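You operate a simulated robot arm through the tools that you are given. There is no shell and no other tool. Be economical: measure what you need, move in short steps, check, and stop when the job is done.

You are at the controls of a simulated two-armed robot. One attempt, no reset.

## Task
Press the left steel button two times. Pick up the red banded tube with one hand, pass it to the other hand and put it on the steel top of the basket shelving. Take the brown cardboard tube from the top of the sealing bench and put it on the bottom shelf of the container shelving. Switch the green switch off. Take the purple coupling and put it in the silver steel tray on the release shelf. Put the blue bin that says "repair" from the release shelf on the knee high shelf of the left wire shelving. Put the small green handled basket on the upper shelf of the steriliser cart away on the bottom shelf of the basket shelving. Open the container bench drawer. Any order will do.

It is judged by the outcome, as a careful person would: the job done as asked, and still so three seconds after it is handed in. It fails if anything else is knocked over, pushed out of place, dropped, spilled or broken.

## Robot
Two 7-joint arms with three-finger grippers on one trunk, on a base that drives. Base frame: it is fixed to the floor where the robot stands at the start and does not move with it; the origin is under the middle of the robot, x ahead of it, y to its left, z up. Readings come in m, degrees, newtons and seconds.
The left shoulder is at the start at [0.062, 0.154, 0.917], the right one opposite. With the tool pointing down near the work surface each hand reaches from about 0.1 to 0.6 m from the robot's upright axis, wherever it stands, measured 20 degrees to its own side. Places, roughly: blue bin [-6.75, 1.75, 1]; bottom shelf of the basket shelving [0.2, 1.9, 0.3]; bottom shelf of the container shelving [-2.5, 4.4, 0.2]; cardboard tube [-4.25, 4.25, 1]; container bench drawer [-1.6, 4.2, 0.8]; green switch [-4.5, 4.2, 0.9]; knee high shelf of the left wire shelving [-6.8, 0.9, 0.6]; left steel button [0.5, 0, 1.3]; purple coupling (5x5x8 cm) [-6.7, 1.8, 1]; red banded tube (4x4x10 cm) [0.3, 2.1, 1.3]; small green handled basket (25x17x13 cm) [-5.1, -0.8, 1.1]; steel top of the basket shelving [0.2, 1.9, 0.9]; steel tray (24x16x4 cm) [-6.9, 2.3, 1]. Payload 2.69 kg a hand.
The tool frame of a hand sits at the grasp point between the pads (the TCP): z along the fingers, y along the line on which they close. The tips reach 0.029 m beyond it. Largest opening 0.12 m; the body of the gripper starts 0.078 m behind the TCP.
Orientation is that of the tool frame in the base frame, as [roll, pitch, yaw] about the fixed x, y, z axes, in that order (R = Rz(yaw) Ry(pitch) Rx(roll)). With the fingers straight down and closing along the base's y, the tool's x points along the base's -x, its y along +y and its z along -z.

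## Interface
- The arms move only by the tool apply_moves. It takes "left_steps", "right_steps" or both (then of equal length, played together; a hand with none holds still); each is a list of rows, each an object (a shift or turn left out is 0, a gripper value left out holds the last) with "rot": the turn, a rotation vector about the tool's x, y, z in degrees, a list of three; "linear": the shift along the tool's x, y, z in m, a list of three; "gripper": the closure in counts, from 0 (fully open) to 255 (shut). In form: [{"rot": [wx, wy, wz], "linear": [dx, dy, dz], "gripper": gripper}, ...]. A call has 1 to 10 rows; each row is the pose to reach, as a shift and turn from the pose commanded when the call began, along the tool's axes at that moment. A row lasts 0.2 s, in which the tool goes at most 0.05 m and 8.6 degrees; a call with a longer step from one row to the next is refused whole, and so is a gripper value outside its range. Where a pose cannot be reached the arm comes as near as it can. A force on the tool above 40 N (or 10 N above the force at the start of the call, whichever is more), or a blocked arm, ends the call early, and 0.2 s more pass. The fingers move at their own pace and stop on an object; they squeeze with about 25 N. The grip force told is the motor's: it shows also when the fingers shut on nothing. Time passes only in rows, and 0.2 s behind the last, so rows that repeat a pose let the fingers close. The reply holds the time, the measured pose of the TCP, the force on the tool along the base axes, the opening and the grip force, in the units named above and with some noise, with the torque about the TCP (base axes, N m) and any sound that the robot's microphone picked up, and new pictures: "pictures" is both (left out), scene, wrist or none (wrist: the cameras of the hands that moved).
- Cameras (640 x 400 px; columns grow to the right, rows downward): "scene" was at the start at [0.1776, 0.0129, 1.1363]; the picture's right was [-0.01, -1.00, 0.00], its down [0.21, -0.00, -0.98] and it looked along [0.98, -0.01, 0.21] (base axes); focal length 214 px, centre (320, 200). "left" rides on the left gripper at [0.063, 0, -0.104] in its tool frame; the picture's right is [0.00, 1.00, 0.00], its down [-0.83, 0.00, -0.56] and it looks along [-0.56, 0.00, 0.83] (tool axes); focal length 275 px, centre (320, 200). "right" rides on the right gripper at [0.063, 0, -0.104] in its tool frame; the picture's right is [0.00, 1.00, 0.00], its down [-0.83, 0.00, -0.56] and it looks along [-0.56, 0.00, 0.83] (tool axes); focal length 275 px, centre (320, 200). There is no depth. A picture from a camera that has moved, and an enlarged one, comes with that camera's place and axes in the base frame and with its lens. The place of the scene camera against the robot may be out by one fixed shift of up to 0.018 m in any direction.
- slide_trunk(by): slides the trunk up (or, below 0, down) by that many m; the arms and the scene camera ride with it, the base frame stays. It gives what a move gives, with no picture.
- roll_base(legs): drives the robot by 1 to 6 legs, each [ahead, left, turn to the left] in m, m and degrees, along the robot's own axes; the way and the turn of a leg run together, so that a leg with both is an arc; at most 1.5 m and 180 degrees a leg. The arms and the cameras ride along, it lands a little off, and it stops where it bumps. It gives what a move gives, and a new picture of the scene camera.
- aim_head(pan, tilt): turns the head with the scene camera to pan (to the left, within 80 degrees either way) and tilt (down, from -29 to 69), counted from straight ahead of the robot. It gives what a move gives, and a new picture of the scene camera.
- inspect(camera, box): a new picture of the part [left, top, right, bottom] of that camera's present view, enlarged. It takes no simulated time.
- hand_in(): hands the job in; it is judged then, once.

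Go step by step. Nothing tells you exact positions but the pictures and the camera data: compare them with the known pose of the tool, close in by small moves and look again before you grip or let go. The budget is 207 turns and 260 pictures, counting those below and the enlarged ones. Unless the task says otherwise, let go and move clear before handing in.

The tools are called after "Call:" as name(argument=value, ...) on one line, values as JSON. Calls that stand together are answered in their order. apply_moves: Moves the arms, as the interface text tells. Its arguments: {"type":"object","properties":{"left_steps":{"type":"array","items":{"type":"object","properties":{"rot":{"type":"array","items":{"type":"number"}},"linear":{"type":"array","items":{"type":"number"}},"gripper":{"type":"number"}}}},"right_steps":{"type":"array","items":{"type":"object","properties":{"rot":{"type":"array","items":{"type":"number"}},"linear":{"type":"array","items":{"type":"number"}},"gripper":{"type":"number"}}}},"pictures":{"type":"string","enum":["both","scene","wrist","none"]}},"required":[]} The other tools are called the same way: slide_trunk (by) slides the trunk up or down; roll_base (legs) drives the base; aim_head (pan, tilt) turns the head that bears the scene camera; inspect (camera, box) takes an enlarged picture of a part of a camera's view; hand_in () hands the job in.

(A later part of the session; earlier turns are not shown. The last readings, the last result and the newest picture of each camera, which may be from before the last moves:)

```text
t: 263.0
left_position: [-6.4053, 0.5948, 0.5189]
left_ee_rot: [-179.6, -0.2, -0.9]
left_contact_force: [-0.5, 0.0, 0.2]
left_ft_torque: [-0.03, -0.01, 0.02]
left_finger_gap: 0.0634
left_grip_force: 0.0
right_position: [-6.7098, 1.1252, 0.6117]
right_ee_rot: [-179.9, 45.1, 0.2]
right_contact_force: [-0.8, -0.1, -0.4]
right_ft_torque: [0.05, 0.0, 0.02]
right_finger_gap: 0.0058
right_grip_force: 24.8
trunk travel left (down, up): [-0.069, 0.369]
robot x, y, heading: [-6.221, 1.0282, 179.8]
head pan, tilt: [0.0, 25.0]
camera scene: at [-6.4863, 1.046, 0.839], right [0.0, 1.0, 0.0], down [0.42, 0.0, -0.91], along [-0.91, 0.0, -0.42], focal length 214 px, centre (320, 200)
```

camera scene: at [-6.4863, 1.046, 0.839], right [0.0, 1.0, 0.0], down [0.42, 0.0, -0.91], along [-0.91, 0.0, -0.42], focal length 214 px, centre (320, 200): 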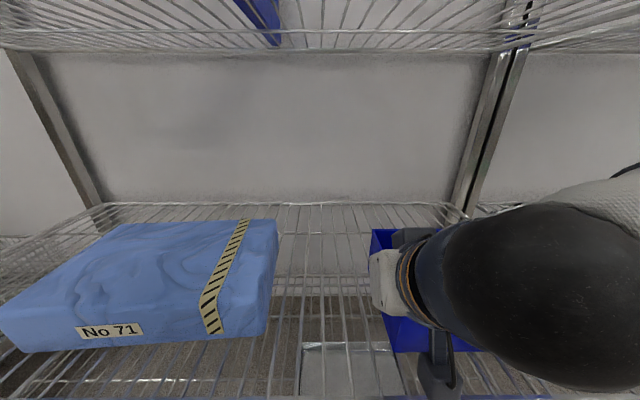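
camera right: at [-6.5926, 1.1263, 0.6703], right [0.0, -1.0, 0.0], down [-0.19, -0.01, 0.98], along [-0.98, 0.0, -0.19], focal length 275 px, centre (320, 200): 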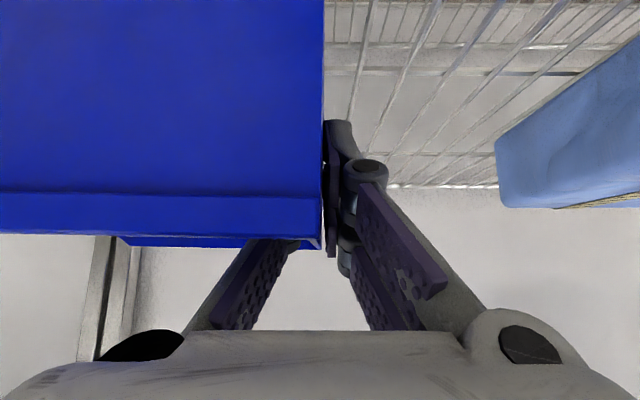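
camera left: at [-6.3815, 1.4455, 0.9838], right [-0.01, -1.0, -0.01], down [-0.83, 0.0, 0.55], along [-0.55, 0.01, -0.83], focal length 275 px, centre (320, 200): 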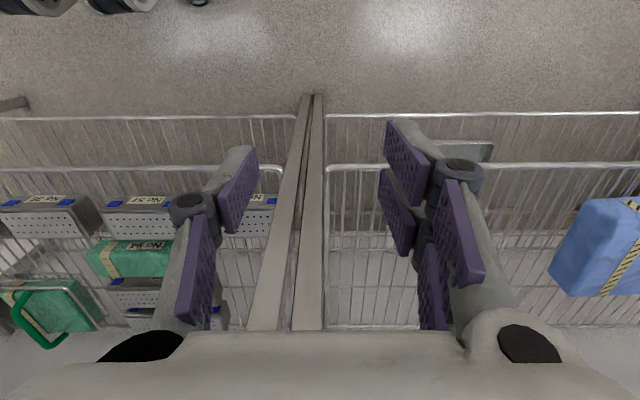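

The load has transferred to the shelf. 3 mm more, then open and withdraw.

Call:
apply_moves(right_steps=[{"linear": [0.002, 0, 0.002]}, {"linear": [0.002, 0, 0.002], "gripper": 170}, {"linear": [0.002, 0, 0.002], "gripper": 130}, {"linear": [0.002, 0, 0.002]}, {"linear": [0, 0, -0.03]}, {"linear": [0, 0, -0.07]}, {"linear": [0, 0, -0.11]}, {"linear": [0, 0, -0.14]}], pictures="none")

Call:
roll_base(legs=[[-0.3, 0, 0]])

```text
t: 264.8
left_position: [-6.4043, 0.5951, 0.5189]
left_ee_rot: [-179.6, -0.1, -0.9]
left_contact_force: [-0.2, 0.5, 0.3]
left_ft_torque: [0.02, 0.03, -0.01]
left_finger_gap: 0.0634
left_grip_force: 0.0
right_position: [-6.6328, 1.169, 0.6485]
right_ee_rot: [-169.1, 36.7, -1.7]
right_contact_force: [-0.3, 0.3, 0.8]
right_ft_torque: [-0.02, -0.03, 0.04]
right_finger_gap: 0.0588
right_grip_force: 0.3
trunk travel left (down, up): [-0.069, 0.369]
robot x, y, heading: [-6.225, 1.0323, 179.8]
head pan, tilt: [0.0, 25.0]
stopped in row 8 (right hand): the arm was blocked; the commanded pose is now the measured one
```

```text
t: 266.8
left_position: [-6.1072, 0.5942, 0.5193]
left_ee_rot: [-179.6, -0.2, -1.2]
left_contact_force: [0.3, 0.4, 0.3]
left_ft_torque: [0.01, -0.01, 0.02]
left_finger_gap: 0.0635
left_grip_force: 0.1
right_position: [-6.3343, 1.169, 0.6493]
right_ee_rot: [-169.1, 36.6, -1.9]
right_contact_force: [-1.1, -0.5, -0.2]
right_ft_torque: [0.02, -0.01, -0.02]
right_finger_gap: 0.0589
right_grip_force: 0.1
trunk travel left (down, up): [-0.069, 0.369]
robot x, y, heading: [-5.9302, 1.032, 179.6]
head pan, tilt: [0.0, 25.0]
camera scene: at [-6.1884, 1.0402, 0.843], right [-0.05, 1.0, 0.0], down [0.38, 0.02, -0.92], along [-0.92, -0.05, -0.38], focal length 214 px, centre (320, 200)
```

scene: 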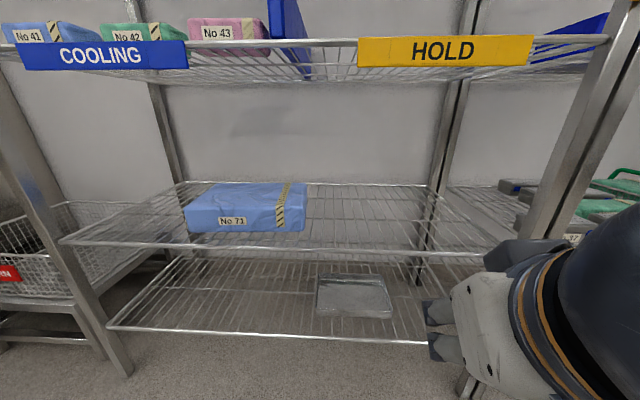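

The hand skewed and I can't see the bin on the shelf. Checking immediately with the other cameras.

Call:
inspect(camera="right", box=[0, 0, 640, 400])

Call:
aim_head(pan=-25, tilt=45)

```text
1.00 times, centred on (320, 200) of right (not enlarged: the box is as wide or as high as the picture)
camera zoom: at [-6.2235, 1.1464, 0.6947], right [-0.14, -0.98, -0.15], down [-0.34, -0.1, 0.93], along [-0.93, 0.19, -0.32], focal length 275 px, centre (320, 200)
```

zoom: 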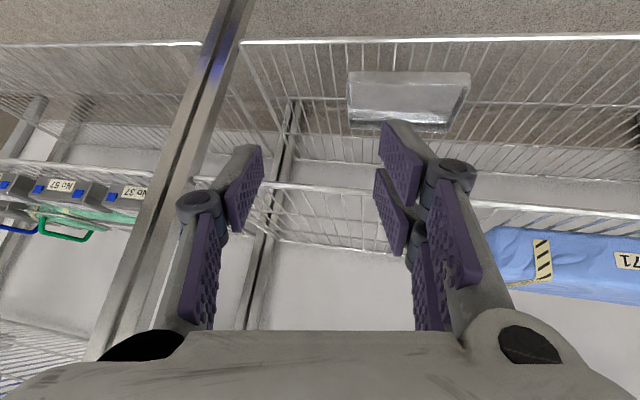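

```text
t: 267.7
left_position: [-6.1072, 0.5942, 0.519]
left_ee_rot: [-179.6, -0.1, -1.2]
left_contact_force: [0.6, -0.2, -0.2]
left_ft_torque: [0.01, 0.01, 0.0]
left_finger_gap: 0.0636
left_grip_force: 0.0
right_position: [-6.3349, 1.1689, 0.6491]
right_ee_rot: [-169.2, 36.7, -1.9]
right_contact_force: [-0.7, -0.5, 0.7]
right_ft_torque: [0.0, 0.0, 0.0]
right_finger_gap: 0.0588
right_grip_force: 0.1
trunk travel left (down, up): [-0.069, 0.369]
robot x, y, heading: [-5.928, 1.0304, 179.8]
head pan, tilt: [-25.0, 45.0]
camera scene: at [-6.1694, 1.08, 0.8085], right [0.43, 0.9, 0.0], down [0.64, -0.3, -0.71], along [-0.64, 0.3, -0.71], focal length 214 px, centre (320, 200)
```

scene: 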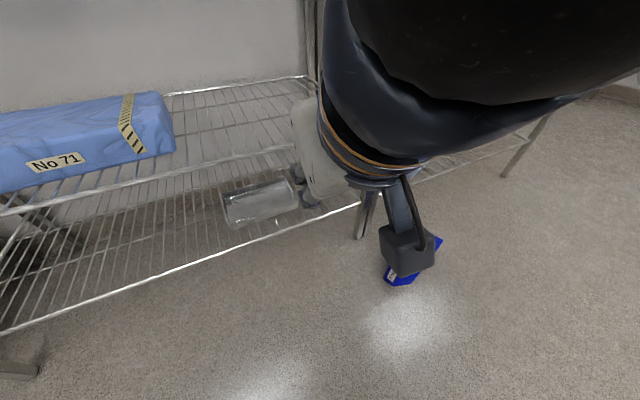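

The bin was dragged off and is on the floor near (-6.4, 1.57). I need to recover it: back off for a clear look.

Call:
apply_moves(right_steps=[{"rot": [-5, 3, 0], "linear": [-0.02, 0, -0.03]}, {"rot": [-11, 8, 0], "linear": [-0.04, 0, -0.06]}, {"rot": [-11, 8, 0], "linear": [-0.06, 0, -0.09]}], pictures="none")

Call:
roll_base(legs=[[-0.35, 0, 0], [0, -0.45, 0]])

Call:
aim_head(pan=0, tilt=45)

```text
t: 268.5
left_position: [-6.1077, 0.5945, 0.5188]
left_ee_rot: [-179.5, 0.0, -1.1]
left_contact_force: [-0.5, -0.2, 0.4]
left_ft_torque: [-0.02, -0.05, -0.03]
left_finger_gap: 0.0632
left_grip_force: 0.1
right_position: [-6.3292, 1.154, 0.7552]
right_ee_rot: [179.4, 28.6, -2.8]
right_contact_force: [0.6, -0.1, -0.5]
right_ft_torque: [0.0, -0.01, 0.03]
right_finger_gap: 0.0587
right_grip_force: 0.2
trunk travel left (down, up): [-0.069, 0.369]
robot x, y, heading: [-5.9281, 1.0347, 179.9]
head pan, tilt: [-25.0, 45.0]
```

```text
t: 274.4
left_position: [-5.7522, 1.0425, 0.5206]
left_ee_rot: [-179.6, -0.2, -0.8]
left_contact_force: [0.6, -0.1, 0.3]
left_ft_torque: [0.04, 0.04, -0.03]
left_finger_gap: 0.0634
left_grip_force: 0.1
right_position: [-5.977, 1.6009, 0.7551]
right_ee_rot: [179.4, 28.8, -2.5]
right_contact_force: [0.1, 0.5, 0.9]
right_ft_torque: [0.02, -0.01, 0.05]
right_finger_gap: 0.0588
right_grip_force: 0.1
trunk travel left (down, up): [-0.069, 0.369]
robot x, y, heading: [-5.5769, 1.4763, 180.1]
head pan, tilt: [-25.0, 45.0]
camera scene: at [-5.8271, 1.5348, 0.843], right [0.45, 0.9, 0.0], down [0.34, -0.17, -0.92], along [-0.83, 0.41, -0.38], focal length 214 px, centre (320, 200)
```

scene: 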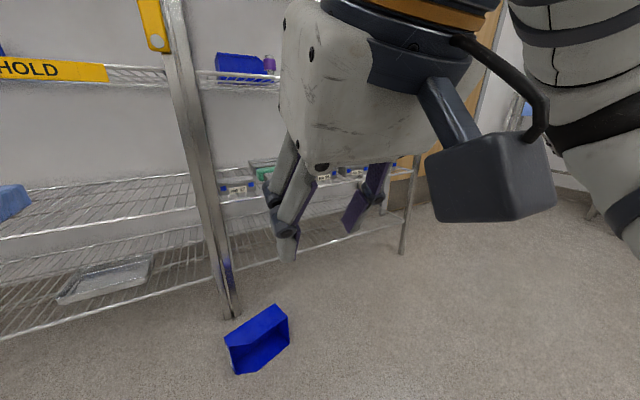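

```text
t: 275.2
left_position: [-5.7532, 1.0435, 0.5203]
left_ee_rot: [-179.6, 0.0, -0.8]
left_contact_force: [1.6, 0.3, 0.2]
left_ft_torque: [0.02, -0.01, 0.0]
left_finger_gap: 0.0636
left_grip_force: 0.1
right_position: [-5.9793, 1.6017, 0.7547]
right_ee_rot: [179.2, 28.2, -3.0]
right_contact_force: [0.2, -0.8, -0.3]
right_ft_torque: [0.02, -0.02, 0.01]
right_finger_gap: 0.0588
right_grip_force: 0.1
trunk travel left (down, up): [-0.069, 0.369]
robot x, y, heading: [-5.5748, 1.4779, 179.9]
head pan, tilt: [0.0, 45.0]
camera scene: at [-5.8301, 1.5284, 0.8435], right [0.38, 0.93, 0.0], down [0.35, -0.14, -0.93], along [-0.86, 0.35, -0.38], focal length 214 px, centre (320, 200)
```

scene: 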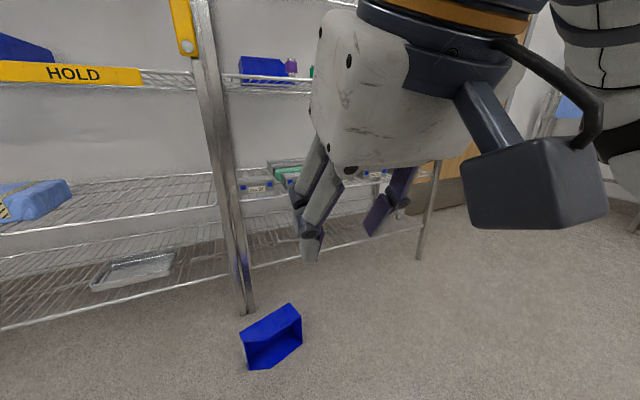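

Call:
inspect(camera="scene", box=[210, 280, 330, 390])

```text
3.64 times, centred on (270, 335) of scene
camera zoom: at [-5.8301, 1.5284, 0.8435], right [0.38, 0.93, 0.0], down [0.35, -0.14, -0.93], along [-0.86, 0.35, -0.38], focal length 780 px, centre (502, -291)
```

zoom: 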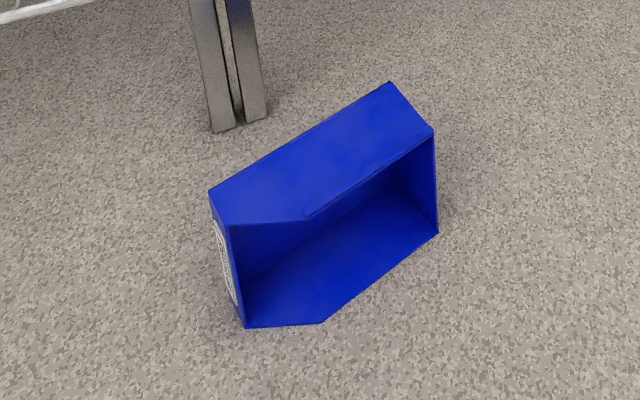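

The bin lies on its side, opening toward me, label end at y≈1.48, tall end at y≈1.68, floor-side away from me. Pushing its top edge away will tip it upright. I'll lower the trunk and bring the closed right hand down.

Call:
slide_trunk(by=-0.065)

Call:
apply_moves(right_steps=[{"rot": [0, 4, 0], "linear": [0.02, 0, 0.035], "gripper": 255}, {"rot": [0, 8, 0], "linear": [0.04, 0, 0.07]}, {"rot": [0, 12, 0], "linear": [0.06, 0, 0.105]}, {"rot": [0, 16, 0], "linear": [0.08, 0, 0.14]}, {"rot": [0, 20, 0], "linear": [0.1, 0, 0.175]}, {"rot": [0, 24, 0], "linear": [0.12, 0, 0.21]}, {"rot": [0, 28, 0], "linear": [0.14, 0, 0.245]}, {"rot": [0, 28, 0], "linear": [0.16, 0, 0.28]}, {"rot": [0, 28, 0], "linear": [0.175, 0, 0.31]}], pictures="none")

Call:
aim_head(pan=0, tilt=45)

```text
t: 276.3
left_position: [-5.7524, 1.0418, 0.4541]
left_ee_rot: [-179.4, -0.1, -0.8]
left_contact_force: [-0.4, -1.1, 0.4]
left_ft_torque: [-0.03, 0.02, -0.02]
left_finger_gap: 0.0635
left_grip_force: 0.1
right_position: [-5.9816, 1.6012, 0.6919]
right_ee_rot: [178.8, 28.0, -3.5]
right_contact_force: [0.2, -0.1, 0.4]
right_ft_torque: [0.0, 0.01, 0.0]
right_finger_gap: 0.0589
right_grip_force: 0.1
trunk travel left (down, up): [-0.004, 0.434]
robot x, y, heading: [-5.5745, 1.4794, 180.2]
head pan, tilt: [0.0, 45.0]
```

```text
t: 278.3
left_position: [-5.753, 1.0412, 0.4544]
left_ee_rot: [-179.5, -0.1, -0.8]
left_contact_force: [0.6, 0.4, 0.1]
left_ft_torque: [-0.03, -0.01, -0.03]
left_finger_gap: 0.0636
left_grip_force: 0.1
right_position: [-5.975, 1.5997, 0.3337]
right_ee_rot: [179.5, 0.8, -2.1]
right_contact_force: [0.7, -0.6, 0.5]
right_ft_torque: [-0.03, -0.03, -0.04]
right_finger_gap: 0.0001
right_grip_force: 24.8
trunk travel left (down, up): [-0.004, 0.434]
robot x, y, heading: [-5.5813, 1.4772, 179.9]
head pan, tilt: [0.0, 45.0]
```

```text
t: 278.9
left_position: [-5.7537, 1.0412, 0.4535]
left_ee_rot: [-179.4, -0.1, -0.9]
left_contact_force: [0.3, 0.1, -0.5]
left_ft_torque: [-0.02, -0.02, -0.01]
left_finger_gap: 0.0632
left_grip_force: 0.0
right_position: [-5.9754, 1.5977, 0.3345]
right_ee_rot: [179.5, 0.6, -2.2]
right_contact_force: [0.0, -0.8, 0.0]
right_ft_torque: [-0.02, -0.02, -0.01]
right_finger_gap: 0.0
right_grip_force: 24.9
trunk travel left (down, up): [-0.004, 0.434]
robot x, y, heading: [-5.5751, 1.4775, 179.9]
head pan, tilt: [0.0, 45.0]
camera scene: at [-5.8416, 1.4935, 0.7513], right [0.0, 1.0, 0.0], down [0.71, 0.0, -0.71], along [-0.71, 0.0, -0.71], focal length 214 px, centre (320, 200)
```

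scene: 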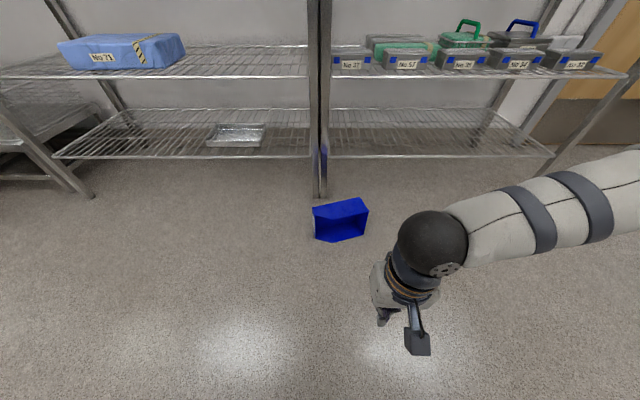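

The bin is centred at y≈1.60, in line with the right hand. Lowering the fist to z≈0.14 and approaching.

Call:
apply_moves(right_steps=[{"linear": [-0.02, 0, 0.04]}, {"linear": [-0.04, 0, 0.08]}, {"linear": [-0.06, 0, 0.12]}, {"linear": [-0.08, 0, 0.16]}, {"linear": [-0.1, 0, 0.195]}], pictures="none")

Call:
roll_base(legs=[[0.22, 0, 0]])

Call:
inspect(camera="right", box=[0, 0, 640, 400])

```text
t: 280.1
left_position: [-5.7528, 1.0422, 0.4542]
left_ee_rot: [-179.5, -0.1, -0.9]
left_contact_force: [-0.5, -0.2, 0.7]
left_ft_torque: [0.04, -0.02, -0.01]
left_finger_gap: 0.0632
left_grip_force: 0.0
right_position: [-6.0776, 1.6001, 0.1397]
right_ee_rot: [179.4, 0.8, -2.2]
right_contact_force: [-0.8, -0.2, -0.2]
right_ft_torque: [-0.03, 0.02, 0.03]
right_finger_gap: 0.0002
right_grip_force: 25.2
trunk travel left (down, up): [-0.004, 0.434]
robot x, y, heading: [-5.5784, 1.4797, 180.1]
head pan, tilt: [0.0, 45.0]
```

```text
t: 281.8
left_position: [-5.9739, 1.0418, 0.4534]
left_ee_rot: [-179.5, -0.1, -0.7]
left_contact_force: [-0.1, -0.2, -0.6]
left_ft_torque: [-0.01, 0.0, 0.01]
left_finger_gap: 0.0636
left_grip_force: 0.1
right_position: [-6.2983, 1.6001, 0.1408]
right_ee_rot: [179.5, 0.7, -2.2]
right_contact_force: [-0.7, 0.5, -0.5]
right_ft_torque: [0.0, -0.01, 0.03]
right_finger_gap: 0.0001
right_grip_force: 24.7
trunk travel left (down, up): [-0.004, 0.434]
robot x, y, heading: [-5.7979, 1.4787, -180.0]
head pan, tilt: [0.0, 45.0]
camera scene: at [-6.0619, 1.493, 0.7513], right [0.0, 1.0, 0.0], down [0.71, 0.0, -0.71], along [-0.71, 0.0, -0.71], focal length 214 px, centre (320, 200)
```

scene: 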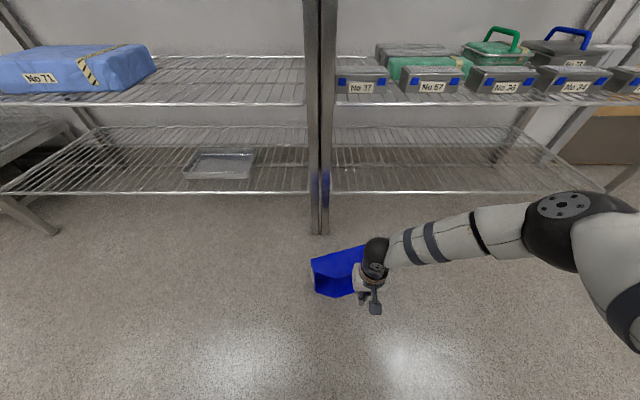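

```text
1.00 times, centred on (320, 200) of right (not enlarged: the box is as wide or as high as the picture)
camera zoom: at [-6.2338, 1.6003, 0.245], right [-0.03, -1.0, 0.01], down [-0.82, 0.03, 0.57], along [-0.57, 0.01, -0.82], focal length 275 px, centre (320, 200)
```

zoom: 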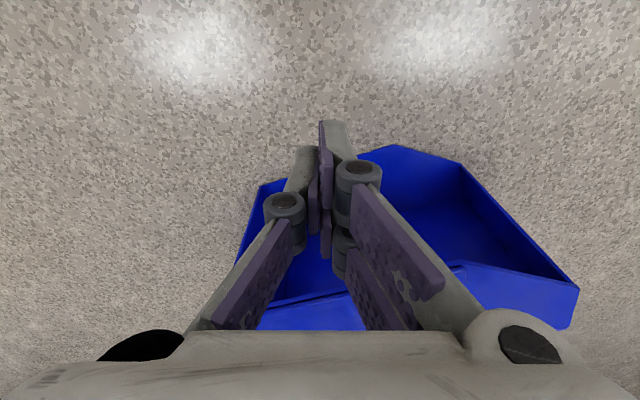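

The bin's centre is at y≈1.55; I'll shift the fist 5 cm left and push with the base.

Call:
apply_moves(right_steps=[{"linear": [0, 0.03, 0]}, {"linear": [0, 0.05, 0]}], pictures="none")

Call:
roll_base(legs=[[0.16, 0, 0]])

Call:
inspect(camera="right", box=[0, 0, 640, 400])

```text
t: 282.4
left_position: [-5.973, 1.0414, 0.4549]
left_ee_rot: [-179.5, -0.1, -0.7]
left_contact_force: [0.3, 0.7, -0.5]
left_ft_torque: [-0.02, -0.01, 0.01]
left_finger_gap: 0.0635
left_grip_force: 0.2
right_position: [-6.2994, 1.5515, 0.1419]
right_ee_rot: [179.6, 0.7, -2.3]
right_contact_force: [-0.2, 0.4, 0.0]
right_ft_torque: [-0.03, 0.0, -0.02]
right_finger_gap: 0.0
right_grip_force: 24.8
trunk travel left (down, up): [-0.004, 0.434]
robot x, y, heading: [-5.7933, 1.4805, -180.1]
head pan, tilt: [0.0, 45.0]
```

```text
t: 283.8
left_position: [-6.1337, 1.0413, 0.4547]
left_ee_rot: [-179.5, 0.0, -0.6]
left_contact_force: [0.5, -0.2, -0.5]
left_ft_torque: [0.02, -0.01, 0.02]
left_finger_gap: 0.0636
left_grip_force: 0.1
right_position: [-6.4612, 1.5499, 0.1431]
right_ee_rot: [179.5, 0.7, -2.0]
right_contact_force: [-0.2, 0.8, 0.1]
right_ft_torque: [0.02, 0.0, 0.06]
right_finger_gap: 0.0
right_grip_force: 25.1
trunk travel left (down, up): [-0.004, 0.434]
robot x, y, heading: [-5.9567, 1.4784, -179.8]
head pan, tilt: [0.0, 45.0]
camera scene: at [-6.2234, 1.4924, 0.7513], right [0.0, 1.0, 0.0], down [0.71, 0.0, -0.71], along [-0.71, 0.0, -0.71], focal length 214 px, centre (320, 200)
```

scene: 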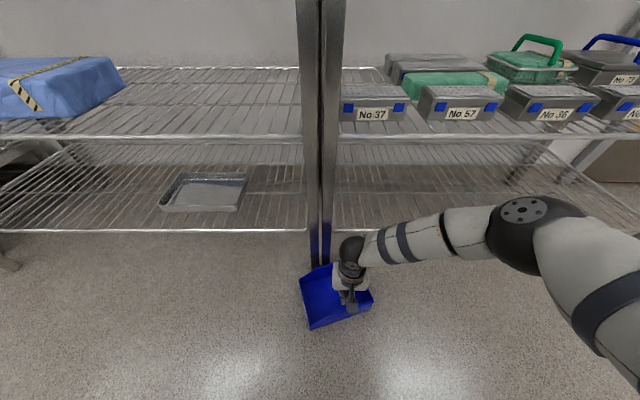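

```text
1.00 times, centred on (320, 200) of right (not enlarged: the box is as wide or as high as the picture)
camera zoom: at [-6.3977, 1.5497, 0.2462], right [-0.03, -1.0, 0.01], down [-0.82, 0.03, 0.57], along [-0.57, 0.01, -0.82], focal length 275 px, centre (320, 200)
```

zoom: 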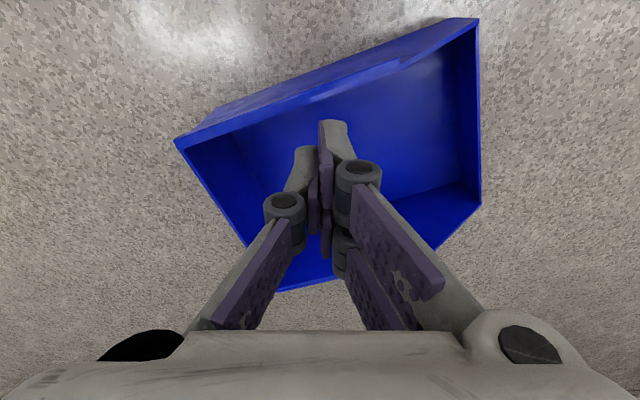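

The bin is upright, rotated about 18°. I'll lift the fist out, yaw the hand to match the back wall, and pitch to 45°.

Call:
apply_moves(right_steps=[{"linear": [0, 0, -0.04]}, {"linear": [0, 0, -0.08]}, {"rot": [0, 0, -6], "linear": [0.02, 0, -0.11]}, {"rot": [0, 0, -12], "linear": [0.04, -0.01, -0.13], "gripper": 120}, {"rot": [0, 0, -19], "linear": [0.06, -0.03, -0.13]}], pictures="none")

Call:
apply_moves(right_steps=[{"rot": [0, -8, 0], "linear": [0.015, -0.01, 0]}, {"rot": [0, -16, 0], "linear": [0.03, -0.02, 0]}, {"rot": [0, -24, 0], "linear": [0.045, -0.03, 0]}, {"rot": [0, -32, 0], "linear": [0.06, -0.04, 0]}, {"rot": [0, -40, 0], "linear": [0.07, -0.045, 0]}, {"rot": [0, -45, 0], "linear": [0.07, -0.045, 0]}], pictures="wrist")

```text
t: 285.0
left_position: [-6.1341, 1.0399, 0.454]
left_ee_rot: [-179.5, -0.1, -0.7]
left_contact_force: [-0.2, 0.5, 0.0]
left_ft_torque: [-0.03, 0.01, 0.01]
left_finger_gap: 0.0636
left_grip_force: 0.1
right_position: [-6.3969, 1.5784, 0.2703]
right_ee_rot: [179.7, 0.8, 17.0]
right_contact_force: [0.4, 0.8, 0.4]
right_ft_torque: [0.01, 0.02, 0.05]
right_finger_gap: 0.0634
right_grip_force: 0.1
trunk travel left (down, up): [-0.004, 0.434]
robot x, y, heading: [-5.9599, 1.4785, -180.0]
head pan, tilt: [0.0, 45.0]
```

```text
t: 286.4
left_position: [-6.1336, 1.0415, 0.4546]
left_ee_rot: [-179.5, -0.1, -0.6]
left_contact_force: [-0.5, 0.0, 0.1]
left_ft_torque: [-0.01, 0.03, -0.02]
left_finger_gap: 0.0634
left_grip_force: 0.1
right_position: [-6.3448, 1.6424, 0.2697]
right_ee_rot: [179.4, 45.8, 16.6]
right_contact_force: [-0.2, 0.1, 0.3]
right_ft_torque: [0.0, 0.01, 0.04]
right_finger_gap: 0.0641
right_grip_force: 0.0
trunk travel left (down, up): [-0.004, 0.434]
robot x, y, heading: [-5.9547, 1.4804, -179.8]
head pan, tilt: [0.0, 45.0]
camera right: at [-6.2311, 1.6776, 0.2979], right [0.29, -0.96, 0.0], down [-0.17, -0.05, 0.98], along [-0.94, -0.29, -0.18], focal length 275 px, centre (320, 200)
```

right: 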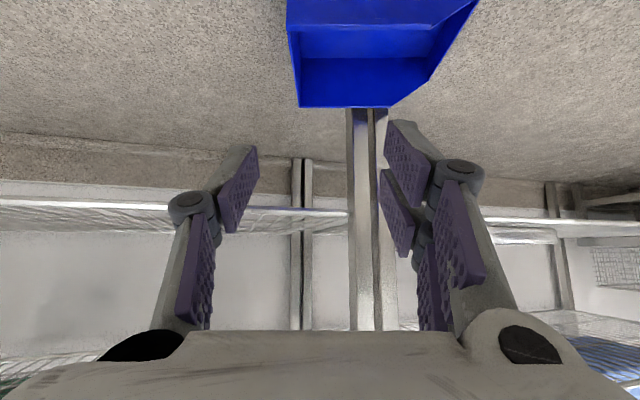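

The back wall runs from (-6.475, 1.637) to (-6.613, 1.592). Approaching along the hand's axis toward its middle, stopping short.

Call:
apply_moves(right_steps=[{"linear": [0.015, -0.03, 0.02]}, {"linear": [0.015, -0.03, 0.065]}, {"linear": [0.015, -0.03, 0.11]}, {"linear": [0.015, -0.03, 0.155]}, {"linear": [0.015, -0.03, 0.2]}, {"linear": [0.015, -0.03, 0.23]}], pictures="wrist")

```text
t: 287.8
left_position: [-6.1338, 1.0416, 0.4548]
left_ee_rot: [-179.4, -0.1, -0.6]
left_contact_force: [-0.1, -0.9, -0.7]
left_ft_torque: [0.0, 0.0, -0.02]
left_finger_gap: 0.0635
left_grip_force: 0.0
right_position: [-6.5022, 1.6247, 0.0972]
right_ee_rot: [179.7, 45.8, 16.5]
right_contact_force: [-0.5, -0.2, 0.2]
right_ft_torque: [0.04, -0.01, 0.01]
right_finger_gap: 0.0634
right_grip_force: 0.1
trunk travel left (down, up): [-0.004, 0.434]
robot x, y, heading: [-5.955, 1.481, -179.9]
head pan, tilt: [0.0, 45.0]
camera right: at [-6.3883, 1.6606, 0.1255], right [0.29, -0.96, 0.0], down [-0.17, -0.05, 0.98], along [-0.94, -0.29, -0.18], focal length 275 px, centre (320, 200)
```

right: 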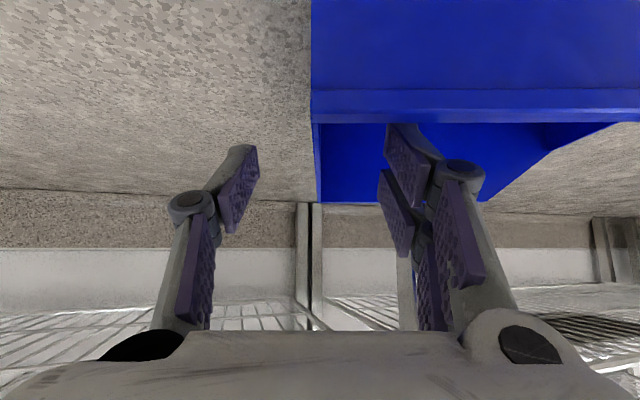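

Straddling nicely. Final approach and close, then lift 3 cm.

Call:
apply_moves(right_steps=[{"linear": [0, 0, 0.03]}, {"linear": [0, 0, 0.055]}, {"linear": [0, 0, 0.055], "gripper": 255}, {"linear": [0, 0, 0.055]}, {"linear": [0, 0, 0.055]}, {"linear": [-0.014, 0, 0.041]}, {"linear": [-0.035, 0, 0.02]}, {"linear": [-0.06, 0, -0.005]}], pictures="both")

```text
t: 289.6
left_position: [-6.1347, 1.0408, 0.455]
left_ee_rot: [-179.5, 0.0, -0.6]
left_contact_force: [0.7, 0.3, -0.4]
left_ft_torque: [0.02, -0.04, -0.01]
left_finger_gap: 0.0634
left_grip_force: 0.1
right_position: [-6.5371, 1.6145, 0.1447]
right_ee_rot: [179.5, 45.9, 16.6]
right_contact_force: [0.1, -0.4, -2.5]
right_ft_torque: [0.2, 0.06, -0.01]
right_finger_gap: 0.006
right_grip_force: 25.3
trunk travel left (down, up): [-0.004, 0.434]
robot x, y, heading: [-5.9548, 1.4779, -179.9]
head pan, tilt: [0.0, 45.0]
camera scene: at [-6.2235, 1.4925, 0.7512], right [0.0, 1.0, 0.0], down [0.71, 0.0, -0.71], along [-0.71, 0.0, -0.71], focal length 214 px, centre (320, 200)
camera right: at [-6.4244, 1.65, 0.1725], right [0.29, -0.96, 0.0], down [-0.17, -0.05, 0.98], along [-0.94, -0.29, -0.18], focal length 275 px, centre (320, 200)
```

scene: 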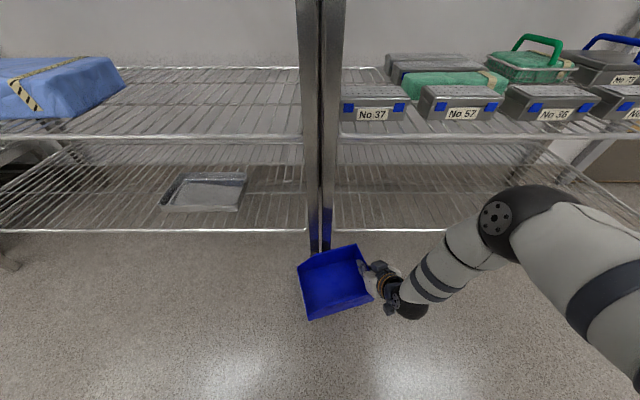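
right: 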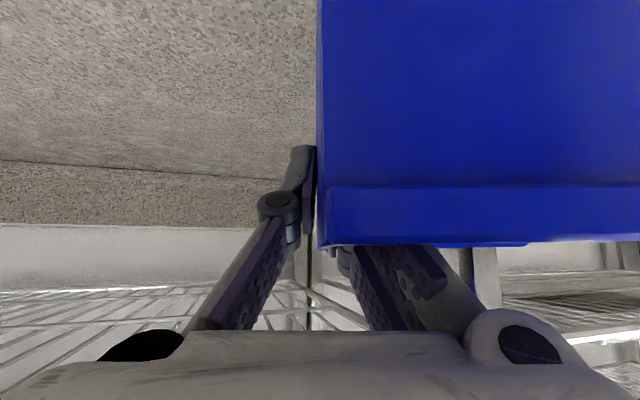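

The bin is held level. I'll back away, raise the trunk, then straighten the hand's yaw and raise it.

Call:
roll_base(legs=[[-0.4, 0, 0]])

Call:
slide_trunk(by=0.4)

Call:
apply_moves(right_steps=[{"rot": [4, 0, 4], "linear": [-0.02, 0, -0.025]}, {"rot": [8, 0, 8], "linear": [-0.04, 0, -0.055]}, {"rot": [12.2, 0, 11.8], "linear": [-0.06, 0, -0.085]}, {"rot": [12.2, 0, 11.8], "linear": [-0.08, 0, -0.115]}], pictures="none")

Call:
aim_head(pan=0, tilt=30)

```text
t: 292.1
left_position: [-5.737, 1.0419, 0.4562]
left_ee_rot: [-179.5, -0.1, -0.6]
left_contact_force: [0.5, -0.8, -0.2]
left_ft_torque: [0.0, 0.0, 0.0]
left_finger_gap: 0.0633
left_grip_force: 0.1
right_position: [-6.139, 1.6162, 0.1435]
right_ee_rot: [179.6, 45.9, 16.6]
right_contact_force: [0.2, -0.5, -1.8]
right_ft_torque: [0.18, 0.07, 0.0]
right_finger_gap: 0.0056
right_grip_force: 24.7
trunk travel left (down, up): [-0.004, 0.434]
robot x, y, heading: [-5.557, 1.4806, -179.7]
head pan, tilt: [0.0, 45.0]
camera scene: at [-5.8251, 1.4934, 0.7512], right [0.0, 1.0, 0.0], down [0.71, 0.0, -0.71], along [-0.71, 0.0, -0.71], focal length 214 px, centre (320, 200)
```

scene: 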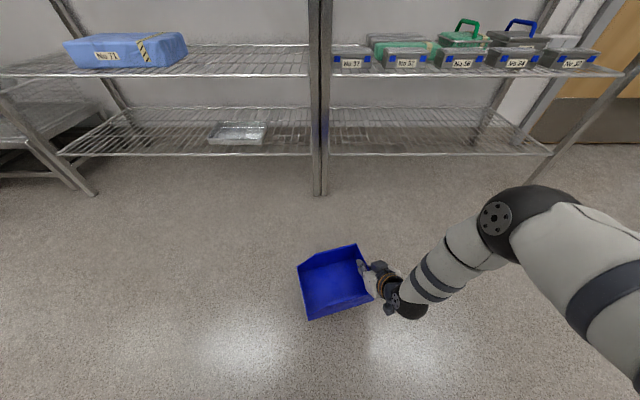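

```text
t: 295.9
left_position: [-5.7367, 1.0421, 0.8537]
left_ee_rot: [-179.5, -0.2, -0.8]
left_contact_force: [0.2, -0.1, -0.5]
left_ft_torque: [0.02, -0.01, 0.0]
left_finger_gap: 0.0635
left_grip_force: 0.1
right_position: [-6.1392, 1.6148, 0.544]
right_ee_rot: [179.6, 45.8, 16.6]
right_contact_force: [-0.3, -0.5, -3.5]
right_ft_torque: [0.2, 0.06, 0.02]
right_finger_gap: 0.006
right_grip_force: 24.7
trunk travel left (down, up): [-0.404, 0.034]
robot x, y, heading: [-5.5599, 1.4767, -179.8]
head pan, tilt: [0.0, 45.0]
```

```text
t: 296.9
left_position: [-5.7359, 1.0422, 0.8554]
left_ee_rot: [-179.5, -0.1, -0.6]
left_contact_force: [-0.4, -0.2, 0.1]
left_ft_torque: [0.0, 0.03, 0.03]
left_finger_gap: 0.0636
left_grip_force: 0.0
right_position: [-6.1139, 1.6239, 0.6812]
right_ee_rot: [179.7, 45.9, -0.4]
right_contact_force: [0.1, 0.5, -2.3]
right_ft_torque: [0.23, 0.02, -0.03]
right_finger_gap: 0.0059
right_grip_force: 24.6
trunk travel left (down, up): [-0.404, 0.034]
robot x, y, heading: [-5.5611, 1.4791, -180.0]
head pan, tilt: [0.0, 45.0]
```

```text
t: 297.7
left_position: [-5.736, 1.0422, 0.8553]
left_ee_rot: [-179.4, -0.2, -0.6]
left_contact_force: [0.4, 0.2, 0.6]
left_ft_torque: [0.02, -0.04, 0.0]
left_finger_gap: 0.0637
left_grip_force: 0.1
right_position: [-6.1144, 1.6232, 0.6827]
right_ee_rot: [179.7, 45.7, -0.2]
right_contact_force: [0.2, -0.3, -2.4]
right_ft_torque: [0.23, 0.03, 0.01]
right_finger_gap: 0.0061
right_grip_force: 24.7
trunk travel left (down, up): [-0.404, 0.034]
robot x, y, heading: [-5.5577, 1.4802, -179.8]
head pan, tilt: [0.0, 30.0]
camera scene: at [-5.6922, 1.4937, 1.1991], right [0.0, 1.0, 0.0], down [0.5, 0.0, -0.87], along [-0.87, 0.0, -0.5], focal length 214 px, centre (320, 200)
```

scene: 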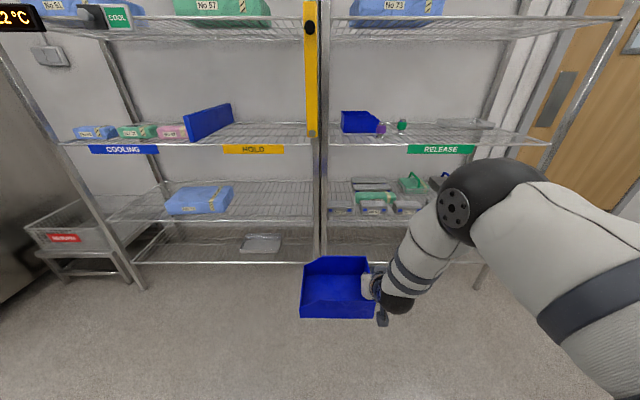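

Clearance is fine. Moving left 0.3 m and then forward in front of the knee-high shelf.

Call:
roll_base(legs=[[0, 0.3, 0], [0.38, 0, 0]])

```text
t: 302.6
left_position: [-6.1116, 0.7388, 0.8543]
left_ee_rot: [-179.5, -0.1, -0.9]
left_contact_force: [-0.5, -0.6, -0.2]
left_ft_torque: [0.0, -0.01, -0.02]
left_finger_gap: 0.0635
left_grip_force: 0.0
right_position: [-6.4875, 1.3224, 0.6812]
right_ee_rot: [179.7, 45.7, -0.6]
right_contact_force: [-0.3, -0.4, -1.5]
right_ft_torque: [0.21, -0.01, 0.02]
right_finger_gap: 0.0058
right_grip_force: 25.2
trunk travel left (down, up): [-0.404, 0.034]
robot x, y, heading: [-5.9303, 1.1799, 180.2]
head pan, tilt: [0.0, 30.0]
camera scene: at [-6.066, 1.1919, 1.1991], right [0.0, 1.0, 0.0], down [0.5, 0.0, -0.87], along [-0.87, 0.0, -0.5], focal length 214 px, centre (320, 200)
```

scene: 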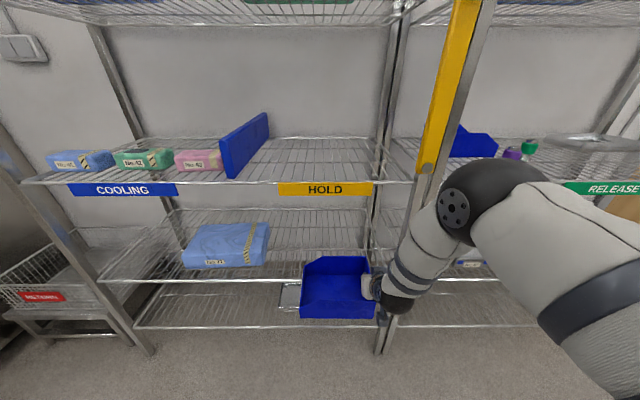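

Path is clear; driving in 0.2 m.

Call:
roll_base(legs=[[0.2, 0, 0]])

Call:
inspect(camera="right", box=[0, 0, 640, 400])

```text
t: 304.2
left_position: [-6.3078, 0.7397, 0.8545]
left_ee_rot: [-179.5, -0.1, -0.6]
left_contact_force: [0.2, -0.2, 0.0]
left_ft_torque: [0.01, -0.01, -0.02]
left_finger_gap: 0.0635
left_grip_force: 0.1
right_position: [-6.686, 1.3205, 0.6811]
right_ee_rot: [179.6, 45.7, -0.3]
right_contact_force: [-0.3, 0.5, -2.7]
right_ft_torque: [0.19, 0.01, 0.0]
right_finger_gap: 0.0063
right_grip_force: 24.7
trunk travel left (down, up): [-0.404, 0.034]
robot x, y, heading: [-6.129, 1.1803, -179.9]
head pan, tilt: [0.0, 30.0]
camera scene: at [-6.2636, 1.1913, 1.1991], right [0.0, 1.0, 0.0], down [0.5, 0.0, -0.87], along [-0.87, 0.0, -0.5], focal length 214 px, centre (320, 200)
```

scene: 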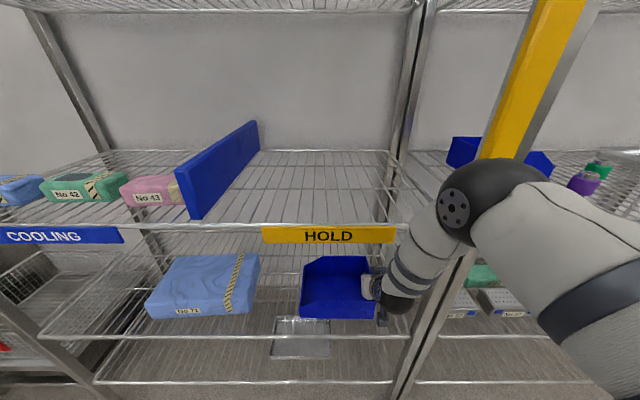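

```text
1.00 times, centred on (320, 200) of right (not enlarged: the box is as wide or as high as the picture)
camera zoom: at [-6.5677, 1.3223, 0.7099], right [0.0, -1.0, 0.0], down [-0.18, 0.0, 0.98], along [-0.98, 0.0, -0.18], focal length 275 px, centre (320, 200)
```

zoom: 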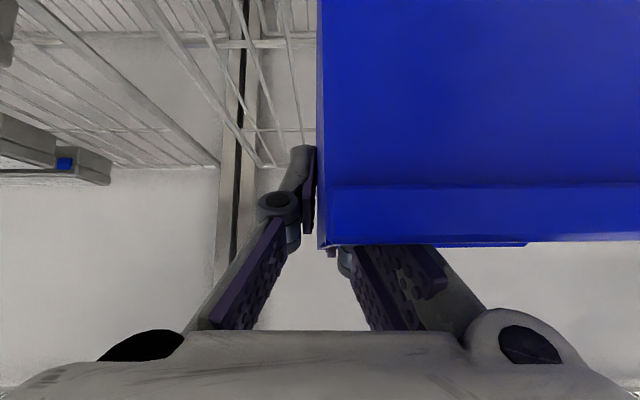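

Inside. A little deeper, then lower until the shelf takes the load.

Call:
roll_base(legs=[[0.03, 0, 0]])

Call:
apply_moves(right_steps=[{"linear": [0.02, 0, 0.019]}, {"linear": [0.036, 0, 0.035]}, {"linear": [0.04, 0, 0.039]}, {"linear": [0.043, 0, 0.042]}, {"linear": [0.046, 0, 0.045]}, {"linear": [0.048, 0, 0.047]}], pictures="scene")

```text
t: 305.0
left_position: [-6.3365, 0.7396, 0.854]
left_ee_rot: [-179.5, 0.0, -0.7]
left_contact_force: [0.4, -1.0, -0.4]
left_ft_torque: [0.01, -0.05, -0.03]
left_finger_gap: 0.0632
left_grip_force: 0.1
right_position: [-6.7155, 1.3216, 0.6818]
right_ee_rot: [179.7, 45.7, -0.3]
right_contact_force: [-0.4, 0.2, -3.1]
right_ft_torque: [0.2, 0.03, 0.03]
right_finger_gap: 0.0059
right_grip_force: 25.0
trunk travel left (down, up): [-0.404, 0.034]
robot x, y, heading: [-6.161, 1.1806, -179.9]
head pan, tilt: [0.0, 30.0]
camera scene: at [-6.2938, 1.1912, 1.199], right [0.0, 1.0, 0.0], down [0.5, 0.0, -0.87], along [-0.87, 0.0, -0.5], focal length 214 px, centre (320, 200)
```

scene: 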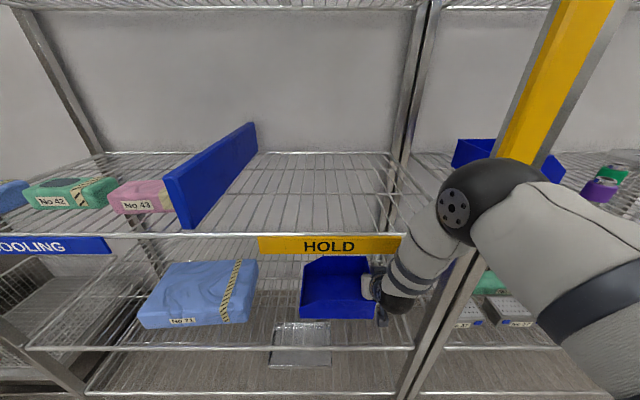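

```text
t: 306.4
left_position: [-6.3354, 0.7391, 0.8543]
left_ee_rot: [-179.5, -0.2, -0.6]
left_contact_force: [-0.8, 0.6, 0.1]
left_ft_torque: [0.0, 0.01, 0.01]
left_finger_gap: 0.0636
left_grip_force: 0.0
right_position: [-6.715, 1.3209, 0.6153]
right_ee_rot: [179.6, 45.6, -0.3]
right_contact_force: [0.0, -0.6, -2.8]
right_ft_torque: [0.22, 0.03, 0.02]
right_finger_gap: 0.006
right_grip_force: 25.2
trunk travel left (down, up): [-0.404, 0.034]
robot x, y, heading: [-6.1626, 1.1765, -180.0]
head pan, tilt: [0.0, 30.0]
camera scene: at [-6.2926, 1.1912, 1.1992], right [0.0, 1.0, 0.0], down [0.5, 0.0, -0.87], along [-0.87, 0.0, -0.5], focal length 214 px, centre (320, 200)
```

scene: 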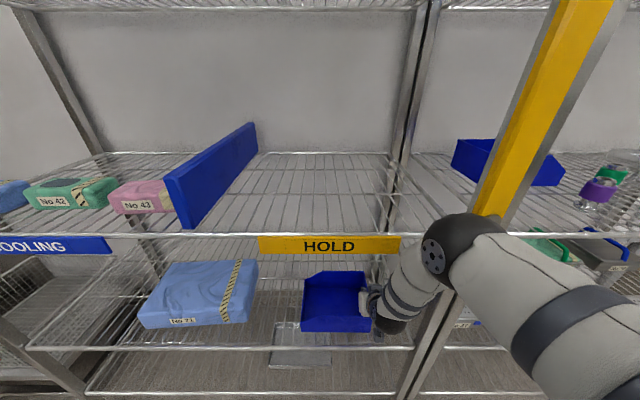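

Call:
apply_moves(right_steps=[{"linear": [0.0021, 0, 0.0021]}, {"linear": [0.0042, 0, 0.0042]}, {"linear": [0.0063, 0, 0.0063]}, {"linear": [0.0085, 0, 0.0085]}], pictures="none")

```text
t: 307.4
left_position: [-6.3335, 0.7397, 0.8569]
left_ee_rot: [-179.4, 0.2, -0.6]
left_contact_force: [0.6, 0.0, -0.4]
left_ft_torque: [0.01, -0.03, 0.02]
left_finger_gap: 0.0636
left_grip_force: 0.1
right_position: [-6.7177, 1.321, 0.6072]
right_ee_rot: [179.7, 46.6, -0.3]
right_contact_force: [8.7, 0.7, 29.6]
right_ft_torque: [-0.04, 0.22, 0.01]
right_finger_gap: 0.006
right_grip_force: 25.4
trunk travel left (down, up): [-0.404, 0.034]
robot x, y, heading: [-6.159, 1.1792, -180.2]
head pan, tilt: [0.0, 30.0]
```

The shelf carries it now. Unload slightly, open fully, lift the hand straight up clear of the rim, then back out with the base only.

Call:
apply_moves(right_steps=[{"linear": [-0.003, 0, -0.003], "gripper": 120}, {"linear": [-0.003, 0, -0.003]}, {"linear": [-0.003, 0, -0.003]}, {"linear": [-0.025, 0, -0.025]}, {"linear": [-0.05, 0, -0.05]}, {"linear": [-0.068, 0, -0.068]}], pictures="both")

```text
t: 308.8
left_position: [-6.3367, 0.7395, 0.8552]
left_ee_rot: [-179.4, -0.2, -0.6]
left_contact_force: [0.6, -0.9, -0.7]
left_ft_torque: [-0.02, -0.01, 0.0]
left_finger_gap: 0.0632
left_grip_force: 0.1
right_position: [-6.7129, 1.3204, 0.6981]
right_ee_rot: [179.6, 45.7, -0.2]
right_contact_force: [-0.1, 0.0, -0.1]
right_ft_torque: [0.02, 0.01, -0.03]
right_finger_gap: 0.0635
right_grip_force: 0.0
trunk travel left (down, up): [-0.404, 0.034]
robot x, y, heading: [-6.1601, 1.1812, -179.4]
head pan, tilt: [0.0, 30.0]
camera scene: at [-6.2922, 1.1912, 1.1993], right [0.0, 1.0, 0.0], down [0.5, 0.0, -0.87], along [-0.87, 0.0, -0.5], focal length 214 px, centre (320, 200)
camera right: at [-6.5954, 1.3211, 0.7277], right [0.0, -1.0, 0.0], down [-0.18, 0.0, 0.98], along [-0.98, 0.0, -0.18], focal length 275 px, centre (320, 200)
```

scene: 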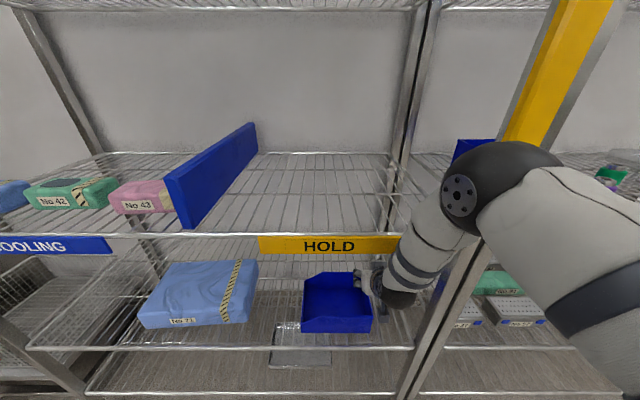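
right: 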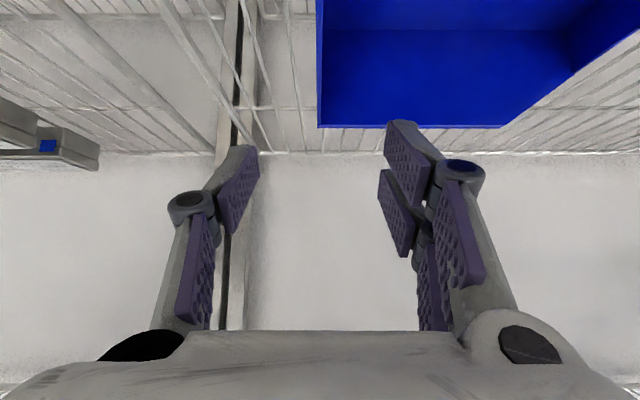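

The bin stands on the knee-high shelf and the hand is clear. Backing out with the base.

Call:
roll_base(legs=[[-0.4, 0, 0]])

```text
t: 311.3
left_position: [-5.937, 0.7403, 0.8544]
left_ee_rot: [-179.4, -0.2, -0.5]
left_contact_force: [-0.3, 0.7, 0.0]
left_ft_torque: [0.0, 0.0, 0.0]
left_finger_gap: 0.0636
left_grip_force: 0.1
right_position: [-6.3162, 1.3194, 0.6985]
right_ee_rot: [179.7, 45.8, -0.1]
right_contact_force: [-0.8, -0.5, -0.2]
right_ft_torque: [0.0, 0.0, 0.0]
right_finger_gap: 0.0635
right_grip_force: 0.0
trunk travel left (down, up): [-0.404, 0.034]
robot x, y, heading: [-5.7612, 1.1795, -179.4]
head pan, tilt: [0.0, 30.0]
camera scene: at [-5.8951, 1.1923, 1.1993], right [-0.01, 1.0, 0.0], down [0.5, 0.0, -0.87], along [-0.87, 0.0, -0.5], focal length 214 px, centre (320, 200)
```

scene: 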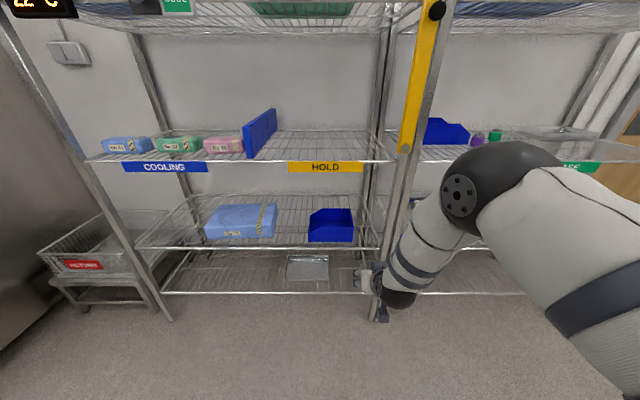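

The bin is properly placed. Next the purple coupling with the right hand: raise the hand and drive in front of it.

Call:
slide_trunk(by=0.03)

Call:
apply_moves(right_steps=[{"linear": [-0.021, 0, -0.04]}, {"linear": [-0.042, 0, -0.081]}, {"linear": [-0.063, 0, -0.122]}, {"linear": [-0.084, 0, -0.163]}, {"linear": [-0.105, 0, -0.204]}, {"linear": [-0.126, 0, -0.245]}, {"linear": [-0.147, 0, -0.286]}, {"linear": [-0.168, 0, -0.327]}, {"linear": [-0.189, 0, -0.365]}], pictures="none")

Call:
roll_base(legs=[[0, -0.48, -0.6], [0.38, 0, 0]])

Call:
inspect(camera="right", box=[0, 0, 640, 400])

```text
t: 312.0
left_position: [-5.9385, 0.7406, 0.8839]
left_ee_rot: [-179.5, -0.1, -0.5]
left_contact_force: [-0.6, -0.2, 0.5]
left_ft_torque: [0.0, -0.03, 0.01]
left_finger_gap: 0.0636
left_grip_force: 0.1
right_position: [-6.3176, 1.3194, 0.7286]
right_ee_rot: [179.7, 45.7, -0.1]
right_contact_force: [0.3, -0.9, 0.9]
right_ft_torque: [0.0, 0.04, 0.01]
right_finger_gap: 0.0633
right_grip_force: 0.0
trunk travel left (down, up): [-0.434, 0.004]
robot x, y, heading: [-5.7612, 1.1785, -179.6]
head pan, tilt: [0.0, 30.0]
```

```text
t: 314.0
left_position: [-5.9393, 0.7417, 0.8849]
left_ee_rot: [-179.6, -0.1, -0.5]
left_contact_force: [-0.6, -0.1, -0.8]
left_ft_torque: [-0.02, -0.02, 0.0]
left_finger_gap: 0.0636
left_grip_force: 0.0
right_position: [-6.1864, 1.321, 1.1201]
right_ee_rot: [179.6, 45.7, -0.1]
right_contact_force: [-0.1, 1.0, -0.8]
right_ft_torque: [-0.02, -0.02, 0.02]
right_finger_gap: 0.0635
right_grip_force: 0.1
right hand out of reach, approached as far as the arm can: row 6, 7
trunk travel left (down, up): [-0.434, 0.004]
robot x, y, heading: [-5.7627, 1.1835, -179.9]
head pan, tilt: [0.0, 30.0]
```

```text
t: 320.4
left_position: [-6.3218, 1.2358, 0.8839]
left_ee_rot: [-179.5, -0.1, -0.7]
left_contact_force: [0.9, -0.6, 0.0]
left_ft_torque: [-0.01, 0.01, -0.02]
left_finger_gap: 0.0633
left_grip_force: 0.1
right_position: [-6.5679, 1.8183, 1.1186]
right_ee_rot: [179.7, 45.8, -0.6]
right_contact_force: [-0.3, 0.5, -0.1]
right_ft_torque: [-0.03, 0.0, 0.01]
right_finger_gap: 0.0634
right_grip_force: 0.1
trunk travel left (down, up): [-0.434, 0.004]
robot x, y, heading: [-6.1467, 1.6725, 179.9]
head pan, tilt: [0.0, 30.0]
camera scene: at [-6.2427, 1.6882, 1.2315], right [0.0, 1.0, 0.0], down [0.5, 0.0, -0.87], along [-0.87, 0.0, -0.5], focal length 214 px, centre (320, 200)
```

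scene: 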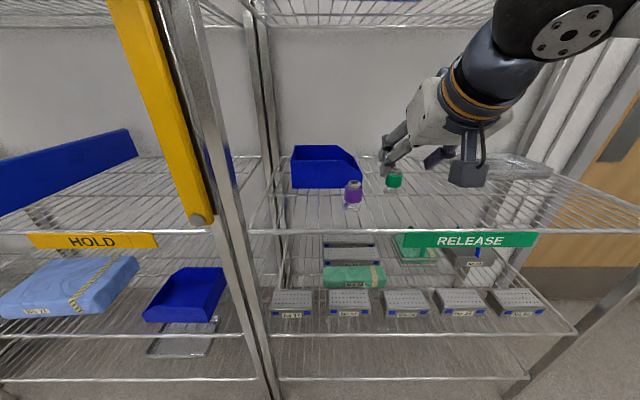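

```text
1.00 times, centred on (320, 200) of right (not enlarged: the box is as wide or as high as the picture)
camera zoom: at [-6.4496, 1.8195, 1.1477], right [0.0, -1.0, 0.0], down [-0.18, 0.0, 0.98], along [-0.98, 0.0, -0.18], focal length 275 px, centre (320, 200)
```

zoom: 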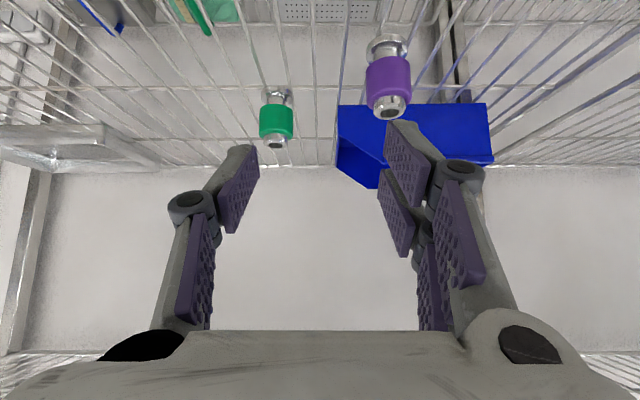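

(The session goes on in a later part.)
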